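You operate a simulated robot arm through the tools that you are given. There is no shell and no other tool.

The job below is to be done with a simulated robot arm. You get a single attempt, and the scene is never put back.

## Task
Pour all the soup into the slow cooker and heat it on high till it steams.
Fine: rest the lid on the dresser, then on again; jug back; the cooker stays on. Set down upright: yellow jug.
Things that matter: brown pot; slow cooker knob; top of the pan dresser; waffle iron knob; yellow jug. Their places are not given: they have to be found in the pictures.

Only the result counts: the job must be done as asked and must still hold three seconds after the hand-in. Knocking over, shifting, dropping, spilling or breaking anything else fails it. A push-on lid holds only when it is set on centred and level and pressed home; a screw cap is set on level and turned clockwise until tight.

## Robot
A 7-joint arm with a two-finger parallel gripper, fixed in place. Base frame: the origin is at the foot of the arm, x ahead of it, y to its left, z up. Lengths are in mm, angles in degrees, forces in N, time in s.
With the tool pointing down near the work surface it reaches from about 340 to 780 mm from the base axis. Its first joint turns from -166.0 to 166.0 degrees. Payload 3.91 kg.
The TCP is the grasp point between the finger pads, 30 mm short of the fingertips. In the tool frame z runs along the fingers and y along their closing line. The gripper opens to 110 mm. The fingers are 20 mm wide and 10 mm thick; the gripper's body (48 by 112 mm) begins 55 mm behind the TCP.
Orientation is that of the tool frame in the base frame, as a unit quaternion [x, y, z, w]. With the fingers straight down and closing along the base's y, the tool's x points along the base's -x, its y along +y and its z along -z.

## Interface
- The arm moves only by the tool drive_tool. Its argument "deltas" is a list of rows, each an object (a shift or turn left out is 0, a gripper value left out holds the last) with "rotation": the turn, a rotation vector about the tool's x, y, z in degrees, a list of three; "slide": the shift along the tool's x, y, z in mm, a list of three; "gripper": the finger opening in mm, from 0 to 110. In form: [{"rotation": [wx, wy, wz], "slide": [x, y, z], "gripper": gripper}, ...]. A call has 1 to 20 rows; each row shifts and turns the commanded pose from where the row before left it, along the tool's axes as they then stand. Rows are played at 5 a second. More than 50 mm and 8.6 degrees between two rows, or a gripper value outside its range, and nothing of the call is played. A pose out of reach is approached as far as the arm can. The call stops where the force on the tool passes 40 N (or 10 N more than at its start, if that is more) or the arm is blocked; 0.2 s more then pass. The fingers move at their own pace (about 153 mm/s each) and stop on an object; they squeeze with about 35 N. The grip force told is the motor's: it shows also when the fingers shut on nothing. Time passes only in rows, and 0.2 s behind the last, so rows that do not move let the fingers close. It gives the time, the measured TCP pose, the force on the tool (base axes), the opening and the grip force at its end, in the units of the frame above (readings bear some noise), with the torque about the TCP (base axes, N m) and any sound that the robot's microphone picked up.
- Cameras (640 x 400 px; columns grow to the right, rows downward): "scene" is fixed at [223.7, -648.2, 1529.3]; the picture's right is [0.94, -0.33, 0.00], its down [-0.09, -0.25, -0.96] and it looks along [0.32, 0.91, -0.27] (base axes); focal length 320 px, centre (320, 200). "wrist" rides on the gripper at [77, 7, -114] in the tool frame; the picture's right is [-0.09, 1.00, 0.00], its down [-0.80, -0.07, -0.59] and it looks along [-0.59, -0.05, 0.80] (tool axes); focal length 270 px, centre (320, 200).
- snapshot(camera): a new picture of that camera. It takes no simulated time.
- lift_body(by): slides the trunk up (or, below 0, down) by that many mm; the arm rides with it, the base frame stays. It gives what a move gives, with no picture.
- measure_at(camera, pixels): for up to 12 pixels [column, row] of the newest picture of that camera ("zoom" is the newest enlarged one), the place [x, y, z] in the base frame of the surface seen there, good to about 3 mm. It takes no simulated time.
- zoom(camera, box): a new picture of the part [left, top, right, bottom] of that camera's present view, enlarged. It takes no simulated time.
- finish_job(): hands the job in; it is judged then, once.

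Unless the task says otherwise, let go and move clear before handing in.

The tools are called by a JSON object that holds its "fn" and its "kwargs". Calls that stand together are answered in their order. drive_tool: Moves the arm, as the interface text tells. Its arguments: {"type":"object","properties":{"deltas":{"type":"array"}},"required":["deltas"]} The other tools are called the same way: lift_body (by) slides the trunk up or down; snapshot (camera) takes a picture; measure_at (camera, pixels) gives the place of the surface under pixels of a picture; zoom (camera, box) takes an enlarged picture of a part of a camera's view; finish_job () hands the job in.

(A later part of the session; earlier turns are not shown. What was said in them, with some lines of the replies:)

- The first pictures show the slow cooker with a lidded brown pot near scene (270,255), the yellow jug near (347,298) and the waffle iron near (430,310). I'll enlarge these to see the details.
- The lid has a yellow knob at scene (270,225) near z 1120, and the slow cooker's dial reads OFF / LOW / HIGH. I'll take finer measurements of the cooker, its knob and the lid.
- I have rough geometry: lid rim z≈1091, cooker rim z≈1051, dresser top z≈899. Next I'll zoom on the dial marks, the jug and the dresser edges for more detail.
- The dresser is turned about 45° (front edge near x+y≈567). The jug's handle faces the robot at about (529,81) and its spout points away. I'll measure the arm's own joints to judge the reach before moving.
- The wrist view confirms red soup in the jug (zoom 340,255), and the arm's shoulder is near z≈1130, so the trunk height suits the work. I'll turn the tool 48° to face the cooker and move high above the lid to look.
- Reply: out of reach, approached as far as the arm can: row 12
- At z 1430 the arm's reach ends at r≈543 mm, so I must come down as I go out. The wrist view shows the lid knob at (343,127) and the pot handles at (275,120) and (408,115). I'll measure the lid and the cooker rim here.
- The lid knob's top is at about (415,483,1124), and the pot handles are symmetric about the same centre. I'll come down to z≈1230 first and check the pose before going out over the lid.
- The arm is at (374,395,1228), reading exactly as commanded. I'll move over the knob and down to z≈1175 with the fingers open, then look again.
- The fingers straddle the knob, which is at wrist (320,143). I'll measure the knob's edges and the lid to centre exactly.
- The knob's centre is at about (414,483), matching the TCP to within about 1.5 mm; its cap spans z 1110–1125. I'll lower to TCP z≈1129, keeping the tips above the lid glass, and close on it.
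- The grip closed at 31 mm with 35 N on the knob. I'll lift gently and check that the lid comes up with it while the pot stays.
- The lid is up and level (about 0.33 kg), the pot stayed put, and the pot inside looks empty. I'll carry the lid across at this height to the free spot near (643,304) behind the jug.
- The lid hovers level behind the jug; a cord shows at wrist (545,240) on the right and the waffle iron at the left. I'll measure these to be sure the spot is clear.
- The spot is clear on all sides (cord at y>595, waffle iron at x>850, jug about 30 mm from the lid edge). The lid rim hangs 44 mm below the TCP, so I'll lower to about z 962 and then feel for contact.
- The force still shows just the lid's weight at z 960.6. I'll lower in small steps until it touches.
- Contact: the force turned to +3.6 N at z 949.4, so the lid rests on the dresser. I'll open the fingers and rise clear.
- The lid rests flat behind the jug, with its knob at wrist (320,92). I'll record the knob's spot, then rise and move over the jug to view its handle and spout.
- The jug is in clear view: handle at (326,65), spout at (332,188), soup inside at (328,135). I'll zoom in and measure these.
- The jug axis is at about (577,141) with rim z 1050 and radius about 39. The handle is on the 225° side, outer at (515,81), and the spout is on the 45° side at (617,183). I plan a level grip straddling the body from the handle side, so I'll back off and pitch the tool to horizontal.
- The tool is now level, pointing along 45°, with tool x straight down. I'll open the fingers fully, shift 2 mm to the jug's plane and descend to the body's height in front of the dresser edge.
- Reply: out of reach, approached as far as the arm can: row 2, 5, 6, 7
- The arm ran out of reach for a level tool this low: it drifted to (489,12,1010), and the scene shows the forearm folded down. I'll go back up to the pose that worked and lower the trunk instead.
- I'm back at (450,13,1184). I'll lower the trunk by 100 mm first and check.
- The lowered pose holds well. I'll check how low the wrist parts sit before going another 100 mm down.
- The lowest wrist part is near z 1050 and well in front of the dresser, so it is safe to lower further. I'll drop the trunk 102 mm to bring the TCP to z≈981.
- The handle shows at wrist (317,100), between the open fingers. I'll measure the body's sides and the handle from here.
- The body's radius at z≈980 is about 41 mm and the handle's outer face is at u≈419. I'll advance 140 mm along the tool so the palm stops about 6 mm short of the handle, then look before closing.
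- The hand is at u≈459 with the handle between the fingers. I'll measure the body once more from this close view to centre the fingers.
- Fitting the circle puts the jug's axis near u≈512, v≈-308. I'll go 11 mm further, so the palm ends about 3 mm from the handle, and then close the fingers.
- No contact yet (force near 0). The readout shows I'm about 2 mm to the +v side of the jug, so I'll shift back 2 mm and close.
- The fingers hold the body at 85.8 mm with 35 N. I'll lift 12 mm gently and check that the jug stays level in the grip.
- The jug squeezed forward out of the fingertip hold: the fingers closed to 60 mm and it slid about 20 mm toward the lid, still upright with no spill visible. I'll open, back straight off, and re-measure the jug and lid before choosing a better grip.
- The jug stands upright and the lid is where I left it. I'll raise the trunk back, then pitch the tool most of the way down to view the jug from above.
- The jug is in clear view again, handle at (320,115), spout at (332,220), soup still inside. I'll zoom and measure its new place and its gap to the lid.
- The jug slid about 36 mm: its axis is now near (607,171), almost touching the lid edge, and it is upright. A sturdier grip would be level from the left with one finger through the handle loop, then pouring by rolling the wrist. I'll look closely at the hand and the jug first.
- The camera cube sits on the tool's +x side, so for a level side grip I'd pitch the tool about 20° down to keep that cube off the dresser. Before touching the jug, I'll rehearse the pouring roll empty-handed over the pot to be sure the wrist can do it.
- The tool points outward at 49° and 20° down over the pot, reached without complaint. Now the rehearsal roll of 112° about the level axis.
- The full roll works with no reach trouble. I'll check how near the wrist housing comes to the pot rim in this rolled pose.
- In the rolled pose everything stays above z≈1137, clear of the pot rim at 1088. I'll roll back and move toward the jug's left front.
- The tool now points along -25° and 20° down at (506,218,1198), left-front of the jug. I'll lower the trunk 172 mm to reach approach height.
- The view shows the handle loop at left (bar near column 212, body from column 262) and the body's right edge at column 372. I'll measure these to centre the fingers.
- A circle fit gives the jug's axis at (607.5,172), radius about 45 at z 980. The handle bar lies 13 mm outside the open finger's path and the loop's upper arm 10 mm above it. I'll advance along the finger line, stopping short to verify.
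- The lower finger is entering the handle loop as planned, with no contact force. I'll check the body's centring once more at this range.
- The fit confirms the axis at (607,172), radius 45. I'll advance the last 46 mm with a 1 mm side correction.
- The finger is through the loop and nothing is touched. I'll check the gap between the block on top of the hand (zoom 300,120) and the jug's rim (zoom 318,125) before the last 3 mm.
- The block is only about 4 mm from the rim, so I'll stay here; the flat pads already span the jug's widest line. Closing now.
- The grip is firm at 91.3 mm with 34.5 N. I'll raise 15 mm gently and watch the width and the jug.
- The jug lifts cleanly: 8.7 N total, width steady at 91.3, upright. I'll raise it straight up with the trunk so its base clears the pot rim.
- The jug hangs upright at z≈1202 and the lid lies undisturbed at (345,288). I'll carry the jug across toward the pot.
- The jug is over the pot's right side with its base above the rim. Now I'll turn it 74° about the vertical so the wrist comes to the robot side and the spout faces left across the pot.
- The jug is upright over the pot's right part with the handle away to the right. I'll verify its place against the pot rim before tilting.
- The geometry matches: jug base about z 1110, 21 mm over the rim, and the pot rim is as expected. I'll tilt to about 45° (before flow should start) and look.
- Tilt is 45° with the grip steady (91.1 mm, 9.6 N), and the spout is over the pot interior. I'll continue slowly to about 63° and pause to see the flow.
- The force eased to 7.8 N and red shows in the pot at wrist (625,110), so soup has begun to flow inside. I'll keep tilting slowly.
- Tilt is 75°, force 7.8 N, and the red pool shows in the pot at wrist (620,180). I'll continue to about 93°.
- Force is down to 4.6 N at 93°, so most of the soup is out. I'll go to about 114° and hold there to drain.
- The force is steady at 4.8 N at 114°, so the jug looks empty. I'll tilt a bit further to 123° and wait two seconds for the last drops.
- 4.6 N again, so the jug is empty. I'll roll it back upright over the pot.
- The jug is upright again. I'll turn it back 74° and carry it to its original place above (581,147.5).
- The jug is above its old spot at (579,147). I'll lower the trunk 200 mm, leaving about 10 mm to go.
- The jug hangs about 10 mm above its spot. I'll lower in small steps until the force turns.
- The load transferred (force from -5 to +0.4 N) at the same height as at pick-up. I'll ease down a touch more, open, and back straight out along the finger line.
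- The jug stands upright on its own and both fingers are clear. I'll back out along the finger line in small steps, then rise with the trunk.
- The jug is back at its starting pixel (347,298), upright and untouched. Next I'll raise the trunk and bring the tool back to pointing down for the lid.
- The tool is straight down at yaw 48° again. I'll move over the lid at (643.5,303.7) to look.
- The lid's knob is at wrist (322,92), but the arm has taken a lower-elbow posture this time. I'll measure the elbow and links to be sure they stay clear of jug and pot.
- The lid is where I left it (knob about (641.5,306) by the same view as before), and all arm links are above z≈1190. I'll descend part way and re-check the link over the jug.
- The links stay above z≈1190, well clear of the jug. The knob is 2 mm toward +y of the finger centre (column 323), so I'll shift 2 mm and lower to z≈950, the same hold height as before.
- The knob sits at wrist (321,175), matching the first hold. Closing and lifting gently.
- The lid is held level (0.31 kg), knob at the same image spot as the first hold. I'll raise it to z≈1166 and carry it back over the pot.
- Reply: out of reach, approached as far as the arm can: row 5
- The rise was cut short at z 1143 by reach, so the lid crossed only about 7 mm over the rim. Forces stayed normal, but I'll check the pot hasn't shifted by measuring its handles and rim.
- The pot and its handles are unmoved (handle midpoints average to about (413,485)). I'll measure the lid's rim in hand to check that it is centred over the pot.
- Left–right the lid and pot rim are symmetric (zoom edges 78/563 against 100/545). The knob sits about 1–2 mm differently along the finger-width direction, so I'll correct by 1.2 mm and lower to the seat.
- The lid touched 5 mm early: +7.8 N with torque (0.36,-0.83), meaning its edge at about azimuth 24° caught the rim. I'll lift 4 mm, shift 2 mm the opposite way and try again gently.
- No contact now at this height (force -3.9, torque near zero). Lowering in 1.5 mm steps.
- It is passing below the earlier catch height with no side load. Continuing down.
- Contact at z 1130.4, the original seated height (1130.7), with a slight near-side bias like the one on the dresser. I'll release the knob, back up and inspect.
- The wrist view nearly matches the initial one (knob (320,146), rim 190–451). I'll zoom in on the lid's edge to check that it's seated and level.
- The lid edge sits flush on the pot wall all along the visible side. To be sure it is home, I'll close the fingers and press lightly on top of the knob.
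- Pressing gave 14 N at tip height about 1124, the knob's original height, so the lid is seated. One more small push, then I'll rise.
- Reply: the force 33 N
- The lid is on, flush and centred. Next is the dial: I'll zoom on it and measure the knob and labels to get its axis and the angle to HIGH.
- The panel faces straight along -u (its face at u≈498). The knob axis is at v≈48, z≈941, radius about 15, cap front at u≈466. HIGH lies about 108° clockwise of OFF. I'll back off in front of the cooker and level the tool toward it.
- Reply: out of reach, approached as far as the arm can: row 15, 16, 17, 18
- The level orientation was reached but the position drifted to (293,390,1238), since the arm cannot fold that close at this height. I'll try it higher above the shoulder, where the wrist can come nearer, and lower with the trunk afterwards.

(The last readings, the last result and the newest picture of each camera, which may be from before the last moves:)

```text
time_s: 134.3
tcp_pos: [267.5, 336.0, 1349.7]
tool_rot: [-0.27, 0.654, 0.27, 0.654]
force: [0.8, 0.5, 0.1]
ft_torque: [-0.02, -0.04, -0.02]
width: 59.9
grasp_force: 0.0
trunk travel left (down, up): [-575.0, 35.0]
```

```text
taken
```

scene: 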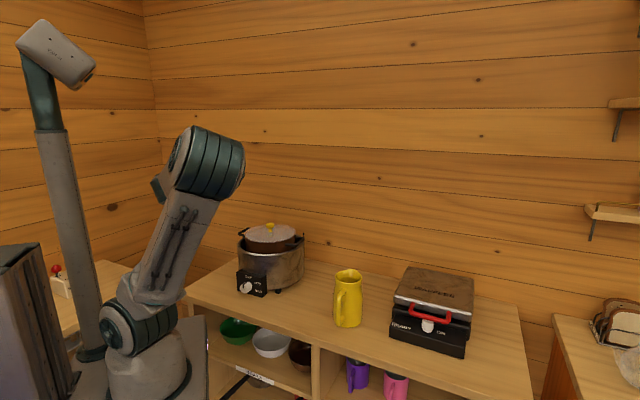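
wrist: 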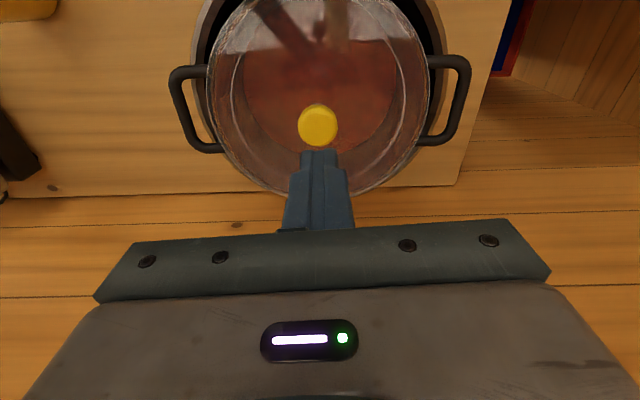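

That worked: TCP (267.5,336,1350), i.e. u≈427, v≈48, exactly in line with the knob. Lowering by about 408 mm would bring it level with the dial, so I'll check where the elbow and links will end up.

{"fn": "measure_at", "kwargs": {"camera": "scene", "pixels": [[205, 165], [230, 165], [215, 195], [175, 235], [150, 290], [160, 305], [190, 150], [240, 150], [175, 325], [240, 190], [165, 185], [140, 370]]}}

{"fn": "zoom", "kwargs": {"camera": "scene", "box": [90, 100, 310, 390]}}

{"fn": "snapshot", "kwargs": {"camera": "wrist"}}

```text
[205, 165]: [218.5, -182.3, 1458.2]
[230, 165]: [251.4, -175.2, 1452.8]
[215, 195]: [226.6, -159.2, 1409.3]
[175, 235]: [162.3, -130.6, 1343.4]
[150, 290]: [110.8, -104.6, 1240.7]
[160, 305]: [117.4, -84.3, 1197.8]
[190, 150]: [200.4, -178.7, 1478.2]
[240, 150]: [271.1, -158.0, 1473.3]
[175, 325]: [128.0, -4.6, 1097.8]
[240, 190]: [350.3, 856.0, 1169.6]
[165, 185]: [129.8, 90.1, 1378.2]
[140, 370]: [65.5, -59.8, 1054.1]
```

```text
1.38 times, centred on (200, 245) of scene
```

zoom: 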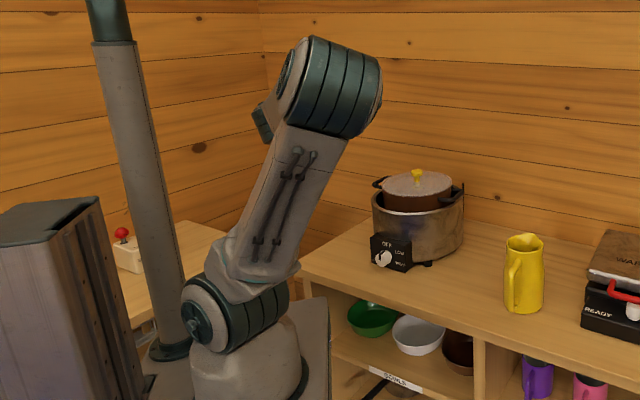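

```text
taken
```

wrist: 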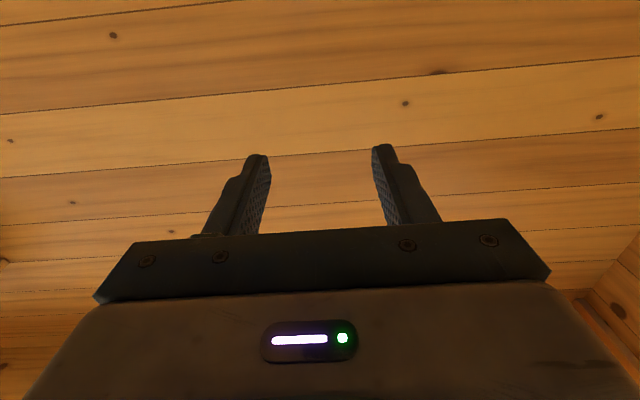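

The elbow sits at u≈39, far in front of the dresser, so lowering is safe. First I'll test at this height that the wrist can roll both ways: +64°, then back to -56°.

{"fn": "drive_tool", "kwargs": {"deltas": [{"rotation": [0, 0, 8], "gripper": 48}, {"rotation": [0, 0, 8]}, {"rotation": [0, 0, 8]}, {"rotation": [0, 0, 8]}, {"rotation": [0, 0, 8]}, {"rotation": [0, 0, 8]}, {"rotation": [0, 0, 8]}, {"rotation": [0, 0, 8]}, {"rotation": [0, 0, 0]}]}}

{"fn": "drive_tool", "kwargs": {"deltas": [{"rotation": [0, 0, -8]}, {"rotation": [0, 0, -8]}, {"rotation": [0, 0, -8]}, {"rotation": [0, 0, -8]}, {"rotation": [0, 0, -8]}, {"rotation": [0, 0, -8]}, {"rotation": [0, 0, -8]}, {"rotation": [0, 0, -8]}, {"rotation": [0, 0, -8]}, {"rotation": [0, 0, -8]}, {"rotation": [0, 0, -8]}, {"rotation": [0, 0, -8]}, {"rotation": [0, 0, -8]}, {"rotation": [0, 0, -8]}, {"rotation": [0, 0, -8]}, {"rotation": [0, 0, 0]}]}}

```text
time_s: 136.3
tcp_pos: [267.9, 336.1, 1348.4]
tool_rot: [0.118, 0.697, 0.576, 0.411]
force: [-0.3, -0.6, 0.0]
ft_torque: [-0.02, -0.01, -0.01]
width: 48.1
grasp_force: 0.1
trunk travel left (down, up): [-575.0, 35.0]
```

```text
time_s: 139.7
tcp_pos: [267.2, 335.1, 1348.3]
tool_rot: [-0.546, 0.45, -0.069, 0.703]
force: [0.8, 0.1, -1.1]
ft_torque: [0.01, 0.01, -0.01]
width: 48.3
grasp_force: 0.0
trunk travel left (down, up): [-575.0, 35.0]
```

Both rolls are reachable. I'll lower the trunk 250 mm, check, and then go on to the dial's height.

{"fn": "lift_body", "kwargs": {"by": -250}}

{"fn": "snapshot", "kwargs": {"camera": "scene"}}

{"fn": "snapshot", "kwargs": {"camera": "wrist"}}

```text
time_s: 142.2
tcp_pos: [267.5, 334.7, 1100.0]
tool_rot: [-0.545, 0.45, -0.069, 0.704]
force: [-0.4, -0.5, 0.5]
ft_torque: [-0.02, 0.01, -0.01]
width: 48.0
grasp_force: 0.0
trunk travel left (down, up): [-325.0, 285.0]
```

```text
taken
```

scene: 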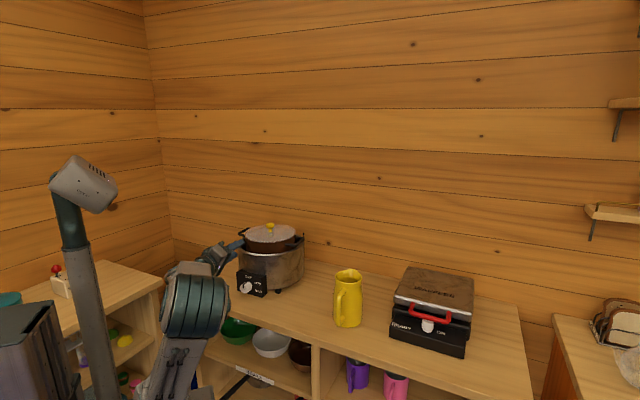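

```text
taken
```

wrist: 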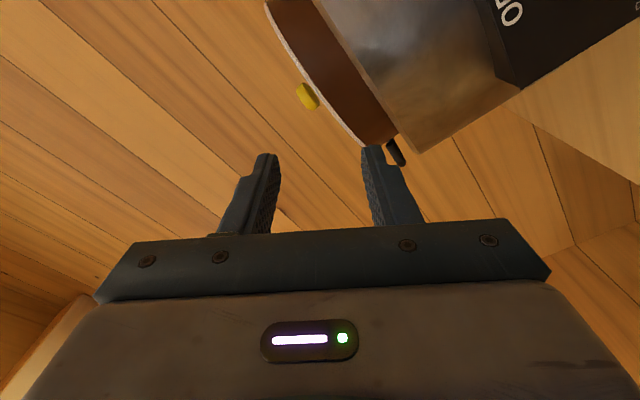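

The fingertips are about 10 mm in front of the knob's plane. I'll lower the last 158 mm to the dial's height.

{"fn": "lift_body", "kwargs": {"by": -158}}

{"fn": "snapshot", "kwargs": {"camera": "wrist"}}

{"fn": "zoom", "kwargs": {"camera": "scene", "box": [200, 240, 300, 320]}}

```text
time_s: 144.1
tcp_pos: [267.3, 335.8, 941.2]
tool_rot: [-0.546, 0.45, -0.069, 0.704]
force: [0.6, 0.6, -0.7]
ft_torque: [-0.01, -0.04, 0.06]
width: 47.9
grasp_force: 0.0
trunk travel left (down, up): [-167.0, 443.0]
```

```text
taken
```

wrist: 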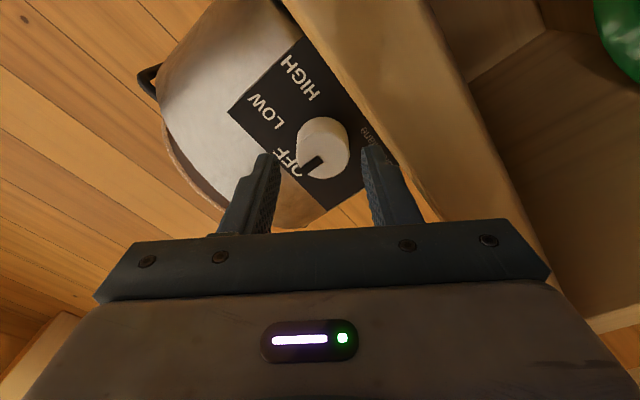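

```text
5.00 times, centred on (250, 280) of scene
```

zoom: 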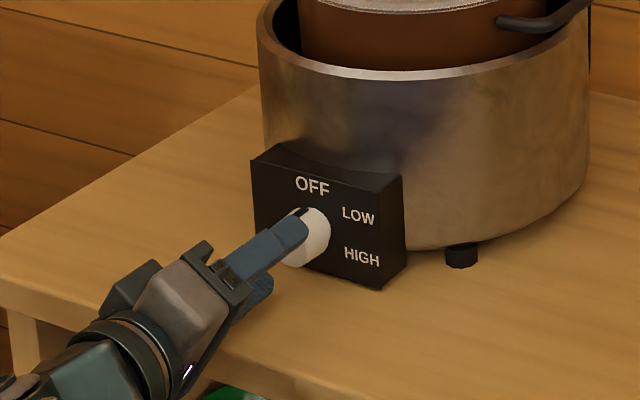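

The wrist camera shows the knob cap at (323,148) between the fingers, with the OFF/LOW/HIGH labels. I'll measure the cap to centre on its axis.

{"fn": "zoom", "kwargs": {"camera": "wrist", "box": [210, 30, 430, 210]}}

{"fn": "measure_at", "kwargs": {"camera": "wrist", "pixels": [[323, 155], [302, 155], [347, 155], [323, 135], [325, 177], [307, 140], [342, 140], [307, 170], [343, 170], [290, 75], [262, 110], [290, 158]]}}

```text
2.22 times, centred on (320, 120) of wrist
```

zoom: 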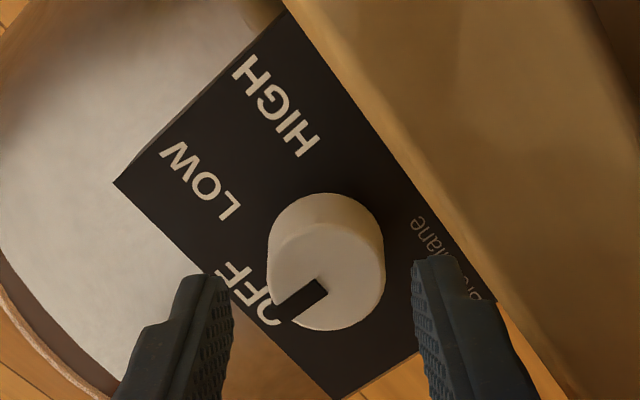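

```text
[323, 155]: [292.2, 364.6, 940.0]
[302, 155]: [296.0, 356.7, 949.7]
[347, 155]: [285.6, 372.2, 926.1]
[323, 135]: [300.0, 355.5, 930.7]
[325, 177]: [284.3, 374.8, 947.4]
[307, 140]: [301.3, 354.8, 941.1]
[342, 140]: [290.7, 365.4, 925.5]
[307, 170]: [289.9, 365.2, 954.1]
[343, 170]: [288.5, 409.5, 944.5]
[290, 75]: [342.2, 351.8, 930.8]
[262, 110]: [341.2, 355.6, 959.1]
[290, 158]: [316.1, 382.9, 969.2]
```

The knob axis is 1.3 mm and 1.5 mm off the tool axis in tool x and y, so I'll correct that. Then I'll advance 23 mm so the tips overlap the knob by 15 mm while the palm stays in front of the dresser edge.

{"fn": "drive_tool", "kwargs": {"deltas": [{"slide": [1.3, 1.5, 0]}, {"slide": [0, 0, 8]}, {"slide": [0, 0, 8]}, {"slide": [0, 0, 7]}, {"slide": [0, 0, 0]}]}}

{"fn": "snapshot", "kwargs": {"camera": "wrist"}}

{"fn": "zoom", "kwargs": {"camera": "scene", "box": [200, 240, 300, 320]}}

```text
time_s: 145.3
tcp_pos: [284.7, 352.1, 939.3]
tool_rot: [-0.545, 0.45, -0.068, 0.704]
force: [-0.3, -0.5, -0.7]
ft_torque: [0.01, -0.03, -0.02]
width: 48.0
grasp_force: 0.1
trunk travel left (down, up): [-167.0, 443.0]
```

```text
taken
```

wrist: 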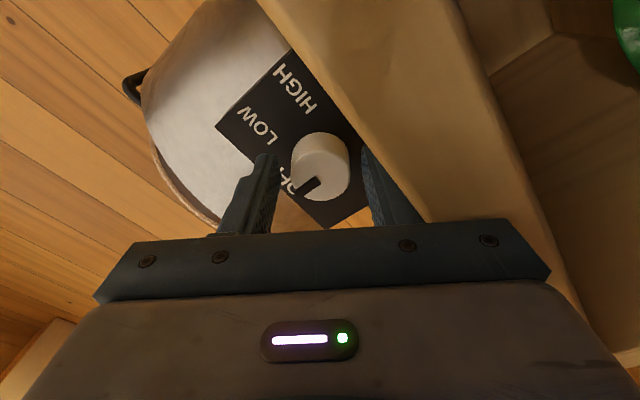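

```text
5.00 times, centred on (250, 280) of scene
```

zoom: 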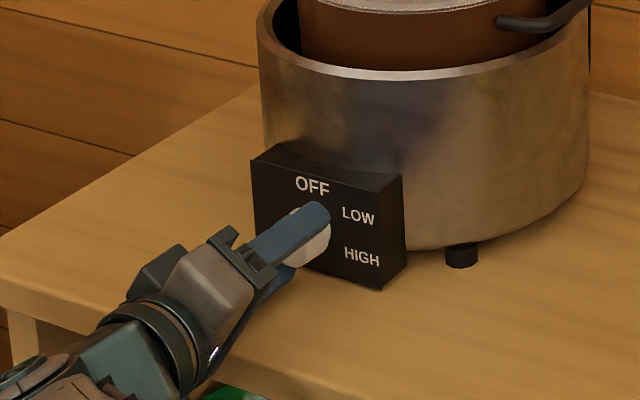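

The knob is centred between the fingers at (320,170), with no contact yet. Closing on it.

{"fn": "drive_tool", "kwargs": {"deltas": [{"gripper": 36}, {"gripper": 20}, {"gripper": 20}, {"gripper": 20}]}}

{"fn": "snapshot", "kwargs": {"camera": "wrist"}}

```text
time_s: 146.3
tcp_pos: [284.9, 351.6, 939.1]
tool_rot: [-0.546, 0.45, -0.068, 0.704]
force: [0.3, 0.8, -1.5]
ft_torque: [-0.05, 0.0, 0.07]
width: 34.4
grasp_force: 45.1
trunk travel left (down, up): [-167.0, 443.0]
```

```text
taken
```

wrist: 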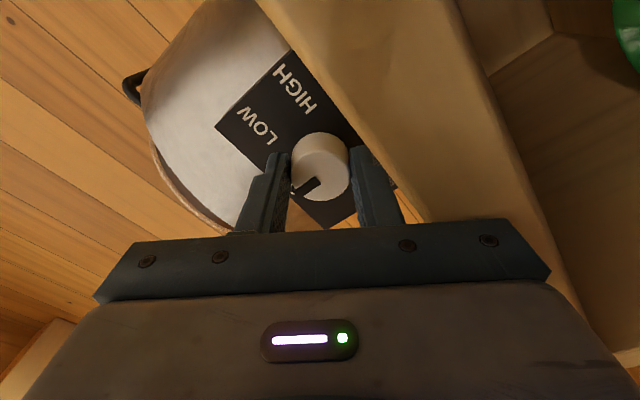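

Gripped at 34.4 mm with no side load. Turning clockwise 54° first (toward LOW), watching the torque.

{"fn": "drive_tool", "kwargs": {"deltas": [{"rotation": [0, 0, 6]}, {"rotation": [0, 0, 6]}, {"rotation": [0, 0, 6]}, {"rotation": [0, 0, 6]}, {"rotation": [0, 0, 6]}, {"rotation": [0, 0, 6]}, {"rotation": [0, 0, 6]}, {"rotation": [0, 0, 6]}, {"rotation": [0, 0, 6]}, {"rotation": [0, 0, 0]}]}}

{"fn": "snapshot", "kwargs": {"camera": "wrist"}}

{"fn": "zoom", "kwargs": {"camera": "scene", "box": [200, 240, 300, 320]}}

```text
time_s: 148.5
tcp_pos: [281.7, 353.6, 938.7]
tool_rot: [-0.283, 0.649, 0.259, 0.657]
force: [-5.8, 12.1, -6.3]
ft_torque: [0.2, -0.25, 0.55]
width: 34.6
grasp_force: 45.3
trunk travel left (down, up): [-167.0, 443.0]
```

```text
taken
```

wrist: 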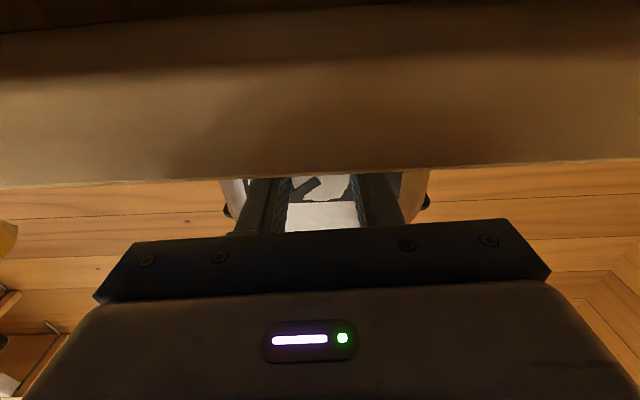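

```text
5.00 times, centred on (250, 280) of scene
```

zoom: 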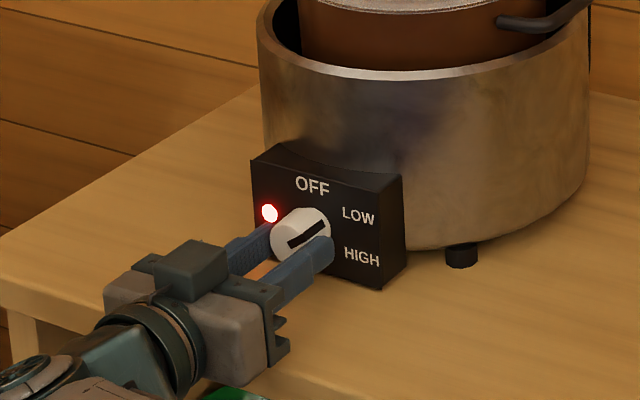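

The red lamp came on and the pointer is at LOW. There is a side load of about 13 N toward +v, meaning the knob axis is about 2.5 mm further left than my tool axis. I'll relieve that before continuing.

{"fn": "drive_tool", "kwargs": {"deltas": [{"slide": [1, 2.5, 0]}, {"slide": [0, 0, 0]}]}}

```text
time_s: 149.1
tcp_pos: [282.2, 353.8, 938.1]
tool_rot: [-0.282, 0.649, 0.258, 0.658]
force: [-4.7, 3.4, -2.2]
ft_torque: [-0.46, 0.49, 0.09]
width: 34.5
grasp_force: 45.1
trunk travel left (down, up): [-167.0, 443.0]
```

The side load dropped to about 6 N. I'll add 1 mm and turn another 36°.

{"fn": "drive_tool", "kwargs": {"deltas": [{"slide": [0, 1, 0]}, {"rotation": [0, 0, 6]}, {"rotation": [0, 0, 6]}, {"rotation": [0, 0, 6]}, {"rotation": [0, 0, 6]}, {"rotation": [0, 0, 6]}, {"rotation": [0, 0, 6]}, {"rotation": [0, 0, 0]}]}}

{"fn": "zoom", "kwargs": {"camera": "scene", "box": [200, 240, 300, 320]}}

```text
time_s: 150.9
tcp_pos: [280.7, 354.7, 937.9]
tool_rot: [-0.067, 0.703, 0.451, 0.546]
force: [6.1, 9.1, 10.5]
ft_torque: [0.11, -0.08, 0.28]
width: 34.2
grasp_force: 45.1
trunk travel left (down, up): [-167.0, 443.0]
```

```text
5.00 times, centred on (250, 280) of scene
```

zoom: 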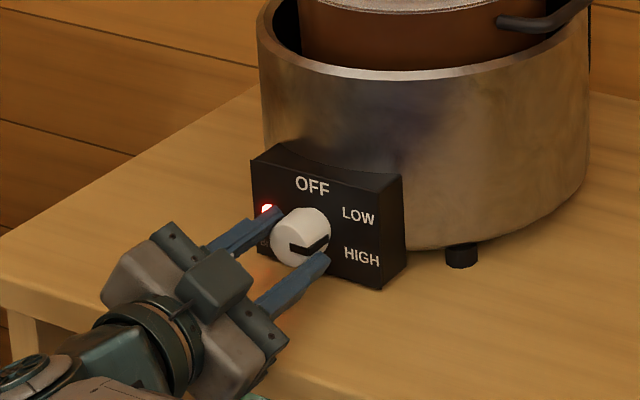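

The pointer is near 90°. There's some load (z +10.5 N, u +10.7 N), so I'll relax the tool 1.5 mm up and 1 mm forward, then turn the last 18° to HIGH.

{"fn": "drive_tool", "kwargs": {"deltas": [{"slide": [-1.24, 0.84, 1]}, {"rotation": [0, 0, 6]}, {"rotation": [0, 0, 6]}, {"rotation": [0, 0, 6]}, {"rotation": [0, 0, 0]}]}}

{"fn": "zoom", "kwargs": {"camera": "scene", "box": [232, 262, 272, 302]}}

{"fn": "snapshot", "kwargs": {"camera": "wrist"}}

```text
time_s: 152.1
tcp_pos: [281.7, 354.5, 938.7]
tool_rot: [0.043, 0.706, 0.53, 0.468]
force: [-6.7, -1.1, 1.4]
ft_torque: [0.04, 0.03, 0.12]
width: 34.3
grasp_force: 44.8
trunk travel left (down, up): [-167.0, 443.0]
```

```text
10.00 times, centred on (252, 282) of scene
```

zoom: 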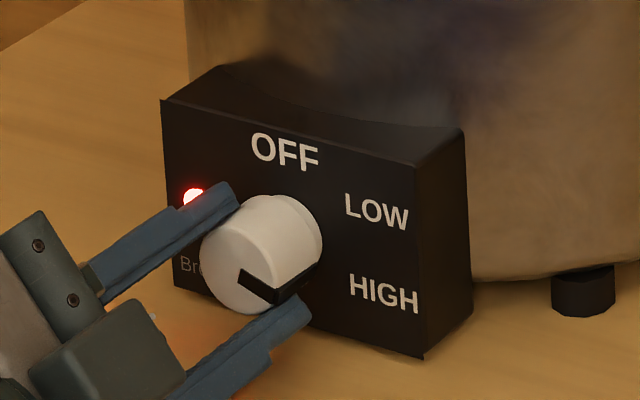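

```text
taken
```

wrist: 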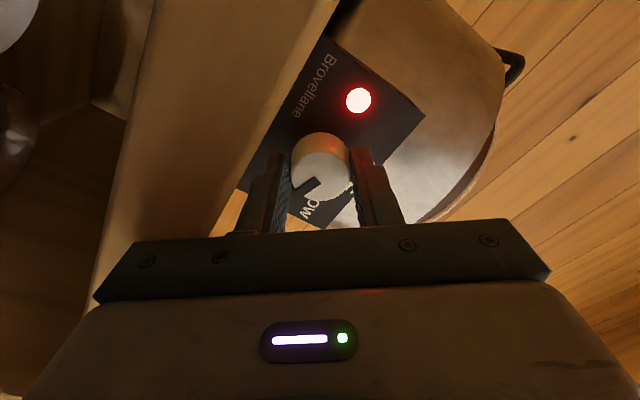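

The loads are small and the lamp is on. I'll measure the pointer's direction precisely against the HIGH label.

{"fn": "measure_at", "kwargs": {"camera": "zoom", "pixels": [[243, 276], [258, 288], [270, 297], [240, 260], [210, 250], [260, 235], [384, 293], [377, 213], [290, 295], [302, 283], [235, 305], [225, 225]]}}

{"fn": "zoom", "kwargs": {"camera": "wrist", "box": [230, 60, 440, 230]}}

```text
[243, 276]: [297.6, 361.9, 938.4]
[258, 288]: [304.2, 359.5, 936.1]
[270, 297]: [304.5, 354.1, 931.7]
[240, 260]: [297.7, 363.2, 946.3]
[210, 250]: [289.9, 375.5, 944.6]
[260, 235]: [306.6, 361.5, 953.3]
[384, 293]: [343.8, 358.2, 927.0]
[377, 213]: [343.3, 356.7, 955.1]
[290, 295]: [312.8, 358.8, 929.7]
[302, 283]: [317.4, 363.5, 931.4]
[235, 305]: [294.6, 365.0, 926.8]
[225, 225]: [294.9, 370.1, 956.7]
```

```text
2.35 times, centred on (335, 145) of wrist
```

zoom: 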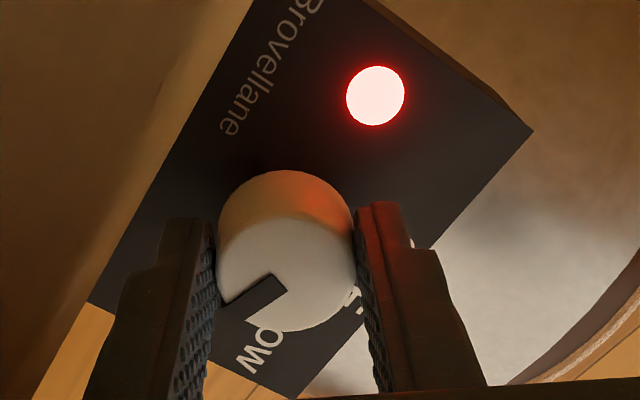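

By the panel's geometry the pointer is at about 108–112° and HIGH at about 107–113°. I'll turn 5° more to centre on HIGH and watch for any stop.

{"fn": "drive_tool", "kwargs": {"deltas": [{"rotation": [0, 0, 2.5]}, {"rotation": [0, 0, 2.5]}, {"rotation": [0, 0, 0]}]}}

{"fn": "zoom", "kwargs": {"camera": "scene", "box": [232, 262, 272, 302]}}

```text
time_s: 152.9
tcp_pos: [281.7, 355.0, 938.3]
tool_rot: [0.075, 0.703, 0.549, 0.445]
force: [-9.4, -1.2, -1.2]
ft_torque: [-0.02, -0.01, 0.26]
width: 34.2
grasp_force: 45.5
trunk travel left (down, up): [-167.0, 443.0]
```

```text
10.00 times, centred on (252, 282) of scene
```

zoom: 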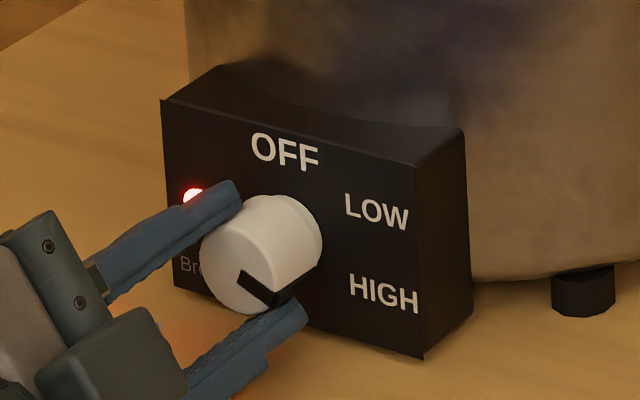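

The knob has turned 113° with no stop felt. HIGH's label works out at about 112±5°, so I'll add 2° and then release and back off to look straight at the dial.

{"fn": "drive_tool", "kwargs": {"deltas": [{"rotation": [0, 0, 2]}, {"rotation": [0, 0, 0]}, {"gripper": 40}, {"gripper": 48}, {"gripper": 48}, {"slide": [0, 0, -8]}, {"slide": [0, 0, -8]}, {"slide": [0, 0, -7]}, {"slide": [0, 0, 0]}]}}

{"fn": "zoom", "kwargs": {"camera": "scene", "box": [232, 262, 272, 302]}}

{"fn": "snapshot", "kwargs": {"camera": "wrist"}}

```text
time_s: 154.9
tcp_pos: [265.5, 337.4, 938.8]
tool_rot: [0.087, 0.701, 0.557, 0.436]
force: [-0.2, -0.5, -0.1]
ft_torque: [-0.03, 0.01, -0.01]
width: 48.1
grasp_force: 0.0
trunk travel left (down, up): [-167.0, 443.0]
```

```text
10.00 times, centred on (252, 282) of scene
```

zoom: 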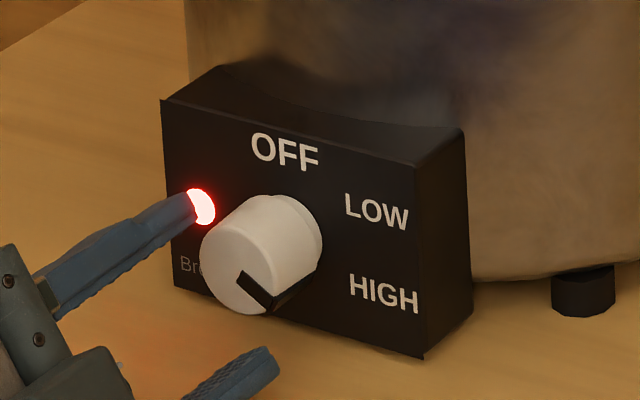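

```text
taken
```

wrist: 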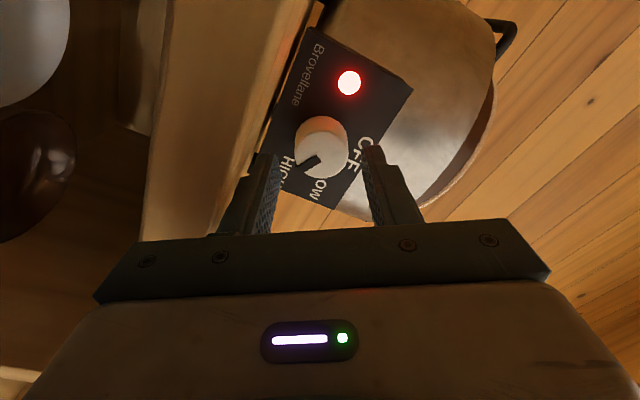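

The lamp is on and the wrist view shows the pointer at (309,163), aimed toward HIGH at (288,172). Zooming to check the alignment.

{"fn": "zoom", "kwargs": {"camera": "wrist", "box": [250, 40, 420, 220]}}

{"fn": "zoom", "kwargs": {"camera": "scene", "box": [244, 270, 276, 300]}}

{"fn": "measure_at", "kwargs": {"camera": "wrist", "pixels": [[318, 156], [303, 168], [310, 162], [345, 150], [321, 150], [298, 152], [325, 178], [349, 83], [288, 172], [318, 190], [360, 150], [322, 118]]}}

```text
2.22 times, centred on (335, 130) of wrist
```

zoom: 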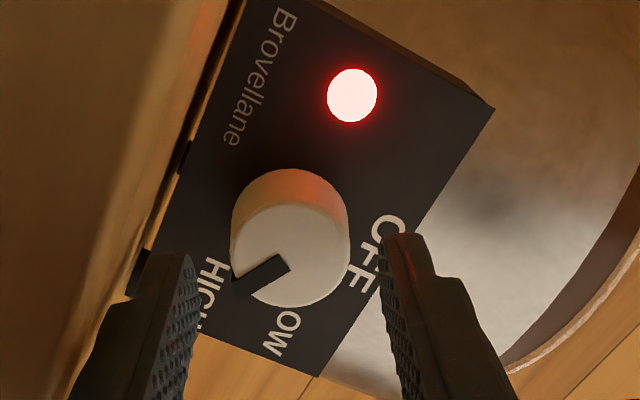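

```text
13.33 times, centred on (260, 285) of scene
```

zoom: 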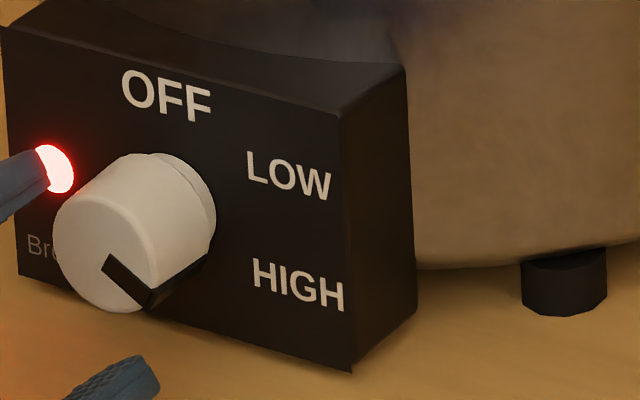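

```text
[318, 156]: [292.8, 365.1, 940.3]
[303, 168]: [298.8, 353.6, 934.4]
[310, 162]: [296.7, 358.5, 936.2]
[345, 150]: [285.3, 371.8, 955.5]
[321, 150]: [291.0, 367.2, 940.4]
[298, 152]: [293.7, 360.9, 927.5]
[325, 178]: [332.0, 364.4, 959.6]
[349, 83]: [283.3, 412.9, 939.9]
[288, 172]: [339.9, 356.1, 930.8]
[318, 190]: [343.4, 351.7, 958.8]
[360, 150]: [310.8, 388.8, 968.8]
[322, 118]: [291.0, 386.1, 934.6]
```

The pointer sits at about 115°, on HIGH, with the lamp lit. I'll raise the trunk straight up, clear of the dial, and then wait for steam.

{"fn": "lift_body", "kwargs": {"by": 400}}

{"fn": "zoom", "kwargs": {"camera": "scene", "box": [210, 180, 330, 310]}}

```text
time_s: 158.7
tcp_pos: [266.1, 337.6, 1339.3]
tool_rot: [0.087, 0.702, 0.557, 0.436]
force: [-0.6, 0.2, 0.1]
ft_torque: [0.02, 0.0, -0.02]
width: 47.8
grasp_force: 0.0
trunk travel left (down, up): [-567.0, 43.0]
```

```text
3.08 times, centred on (270, 245) of scene
```

zoom: 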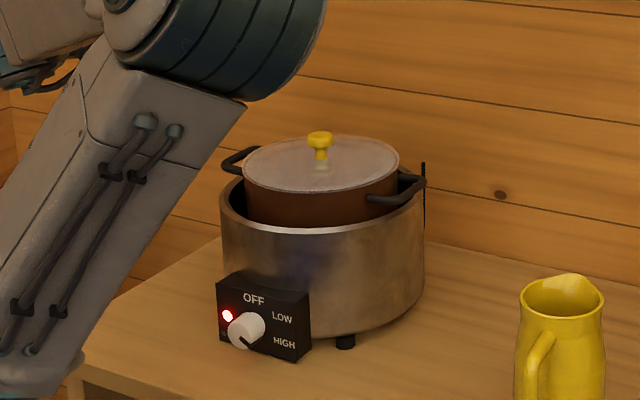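

The lid is on, the lamp is lit and the dial points at HIGH. I'll wait here and watch for steam.

{"fn": "drive_tool", "kwargs": {"deltas": [{"rotation": [0, 0, -6]}, {"rotation": [0, 0, -6]}, {"rotation": [0, 0, -6]}, {"rotation": [0, 0, -6]}, {"rotation": [0, 0, -6]}, {"rotation": [0, 0, -6]}, {"rotation": [0, 0, -6]}, {"rotation": [0, 0, -6]}, {"rotation": [0, 0, -6]}, {"rotation": [0, 0, -5]}, {"slide": [0, 0, 0]}, {"slide": [0, 0, 0]}, {"slide": [0, 0, 0]}, {"slide": [0, 0, 0]}, {"slide": [0, 0, 0]}, {"slide": [0, 0, 0]}, {"slide": [0, 0, 0]}, {"slide": [0, 0, 0]}, {"slide": [0, 0, 0]}, {"slide": [0, 0, 0]}]}}

{"fn": "drive_tool", "kwargs": {"deltas": [{"slide": [0, 0, 0]}, {"slide": [0, 0, 0]}, {"slide": [0, 0, 0]}, {"slide": [0, 0, 0]}, {"slide": [0, 0, 0]}, {"slide": [0, 0, 0]}, {"slide": [0, 0, 0]}, {"slide": [0, 0, 0]}, {"slide": [0, 0, 0]}, {"slide": [0, 0, 0]}, {"slide": [0, 0, 0]}, {"slide": [0, 0, 0]}, {"slide": [0, 0, 0]}, {"slide": [0, 0, 0]}, {"slide": [0, 0, 0]}, {"slide": [0, 0, 0]}, {"slide": [0, 0, 0]}, {"slide": [0, 0, 0]}, {"slide": [0, 0, 0]}, {"slide": [0, 0, 0]}]}}

{"fn": "snapshot", "kwargs": {"camera": "scene"}}

```text
time_s: 162.9
tcp_pos: [267.2, 338.4, 1339.8]
tool_rot: [-0.27, 0.654, 0.27, 0.654]
force: [0.0, 0.1, 0.1]
ft_torque: [0.03, 0.0, -0.01]
width: 48.0
grasp_force: 0.1
trunk travel left (down, up): [-567.0, 43.0]
```

```text
time_s: 167.1
tcp_pos: [267.0, 336.4, 1339.8]
tool_rot: [-0.271, 0.653, 0.27, 0.653]
force: [-0.1, -0.4, 1.0]
ft_torque: [0.01, 0.01, 0.03]
width: 48.0
grasp_force: 0.1
trunk travel left (down, up): [-567.0, 43.0]
```

```text
taken
```

scene: 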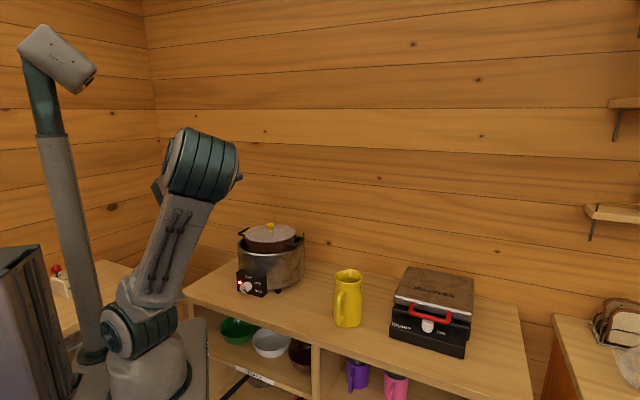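

No steam is visible yet over the pot (scene (270,215)). I'll zoom in on the pot and keep waiting.

{"fn": "drive_tool", "kwargs": {"deltas": [{"slide": [0, 0, 0]}, {"slide": [0, 0, 0]}, {"slide": [0, 0, 0]}, {"slide": [0, 0, 0]}, {"slide": [0, 0, 0]}, {"slide": [0, 0, 0]}, {"slide": [0, 0, 0]}, {"slide": [0, 0, 0]}, {"slide": [0, 0, 0]}, {"slide": [0, 0, 0]}, {"slide": [0, 0, 0]}, {"slide": [0, 0, 0]}, {"slide": [0, 0, 0]}, {"slide": [0, 0, 0]}, {"slide": [0, 0, 0]}, {"slide": [0, 0, 0]}, {"slide": [0, 0, 0]}, {"slide": [0, 0, 0]}, {"slide": [0, 0, 0]}, {"slide": [0, 0, 0]}]}}

{"fn": "drive_tool", "kwargs": {"deltas": [{"slide": [0, 0, 0]}, {"slide": [0, 0, 0]}, {"slide": [0, 0, 0]}, {"slide": [0, 0, 0]}, {"slide": [0, 0, 0]}, {"slide": [0, 0, 0]}, {"slide": [0, 0, 0]}, {"slide": [0, 0, 0]}, {"slide": [0, 0, 0]}, {"slide": [0, 0, 0]}, {"slide": [0, 0, 0]}, {"slide": [0, 0, 0]}, {"slide": [0, 0, 0]}, {"slide": [0, 0, 0]}, {"slide": [0, 0, 0]}, {"slide": [0, 0, 0]}, {"slide": [0, 0, 0]}, {"slide": [0, 0, 0]}, {"slide": [0, 0, 0]}, {"slide": [0, 0, 0]}]}}

{"fn": "zoom", "kwargs": {"camera": "scene", "box": [210, 180, 330, 310]}}

```text
time_s: 171.3
tcp_pos: [267.3, 337.7, 1340.8]
tool_rot: [-0.27, 0.654, 0.27, 0.653]
force: [0.1, 0.0, -1.0]
ft_torque: [-0.02, 0.04, 0.01]
width: 48.2
grasp_force: 0.1
trunk travel left (down, up): [-567.0, 43.0]
```

```text
time_s: 175.5
tcp_pos: [267.0, 337.7, 1338.9]
tool_rot: [-0.27, 0.654, 0.27, 0.654]
force: [-0.2, -0.7, -0.3]
ft_torque: [-0.01, -0.02, -0.01]
width: 47.8
grasp_force: 0.2
trunk travel left (down, up): [-567.0, 43.0]
```

```text
3.08 times, centred on (270, 245) of scene
```

zoom: 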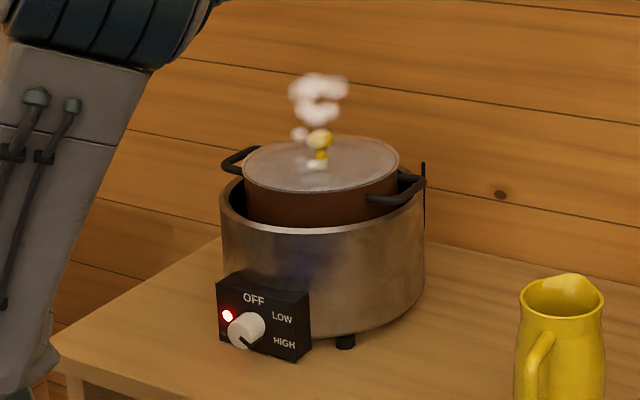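

Steam is rising from the lid (zoom (318,95)) with the lamp on. Before finishing I'll double-check the dial's pointer and the jug, and that nothing was spilled.

{"fn": "zoom", "kwargs": {"camera": "scene", "box": [236, 266, 272, 300]}}

{"fn": "measure_at", "kwargs": {"camera": "zoom", "pixels": [[165, 265], [205, 300], [185, 282], [150, 240], [105, 250], [205, 240], [160, 195], [165, 310], [240, 270], [360, 300], [350, 175], [215, 95]]}}

{"fn": "zoom", "kwargs": {"camera": "scene", "box": [300, 240, 480, 370]}}

```text
11.76 times, centred on (254, 283) of scene
```

zoom: 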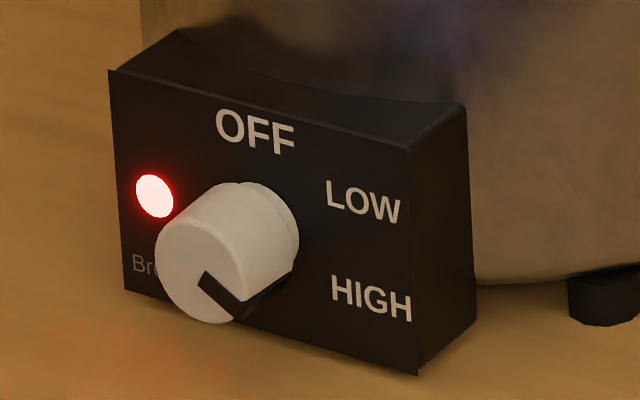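

```text
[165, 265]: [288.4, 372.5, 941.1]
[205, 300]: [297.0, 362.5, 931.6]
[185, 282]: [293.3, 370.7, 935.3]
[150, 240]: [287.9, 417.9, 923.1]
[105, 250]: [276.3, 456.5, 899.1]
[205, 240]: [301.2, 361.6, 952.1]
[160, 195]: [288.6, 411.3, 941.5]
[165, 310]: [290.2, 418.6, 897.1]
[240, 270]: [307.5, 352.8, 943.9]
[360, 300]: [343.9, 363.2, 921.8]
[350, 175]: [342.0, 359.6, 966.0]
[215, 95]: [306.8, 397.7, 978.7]
```

```text
3.08 times, centred on (390, 305) of scene
```

zoom: 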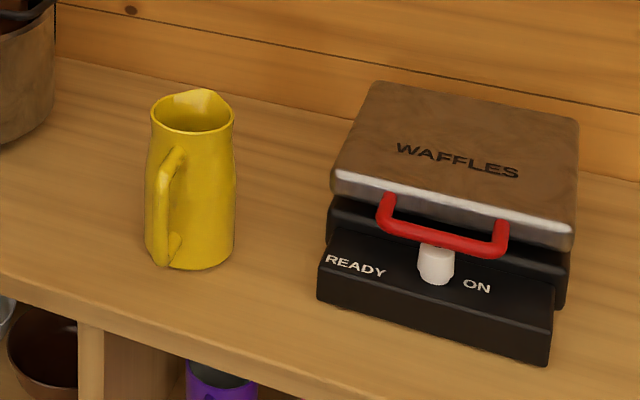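

Steam is rising, the lamp is lit, and the pointer sits on HIGH. The lid is seated, and the jug stands empty and upright at its old place. The waffle iron is untouched, no spill is visible, and the hand is well clear, so I'm handing the job in.

{"fn": "finish_job", "kwargs": {}}

```text
The job is handed in.
```

The soup is in the slow cooker, the dial is on HIGH with its lamp lit, and steam was rising from the lid when I handed in. I left the cooker on.

- **Soup:** I poured from the jug until its weight stopped dropping, so it reads as empty. I saw no spill in the pictures.
- **Lid:** I rested it on the dresser while pouring. It is now back on the pot, centred and pressed down.
- **Dial:** I turned it about 115° clockwise. My measurements put the HIGH mark at roughly 110–120°. I felt no stop or click, so I judged the setting by eye.
- **Jug:** It stands upright at its original spot, to within a few millimetres. My first grip slipped and pushed it about 36 mm along the dresser, still upright, before I re-gripped it.
- **Waffle iron:** I didn't touch it.
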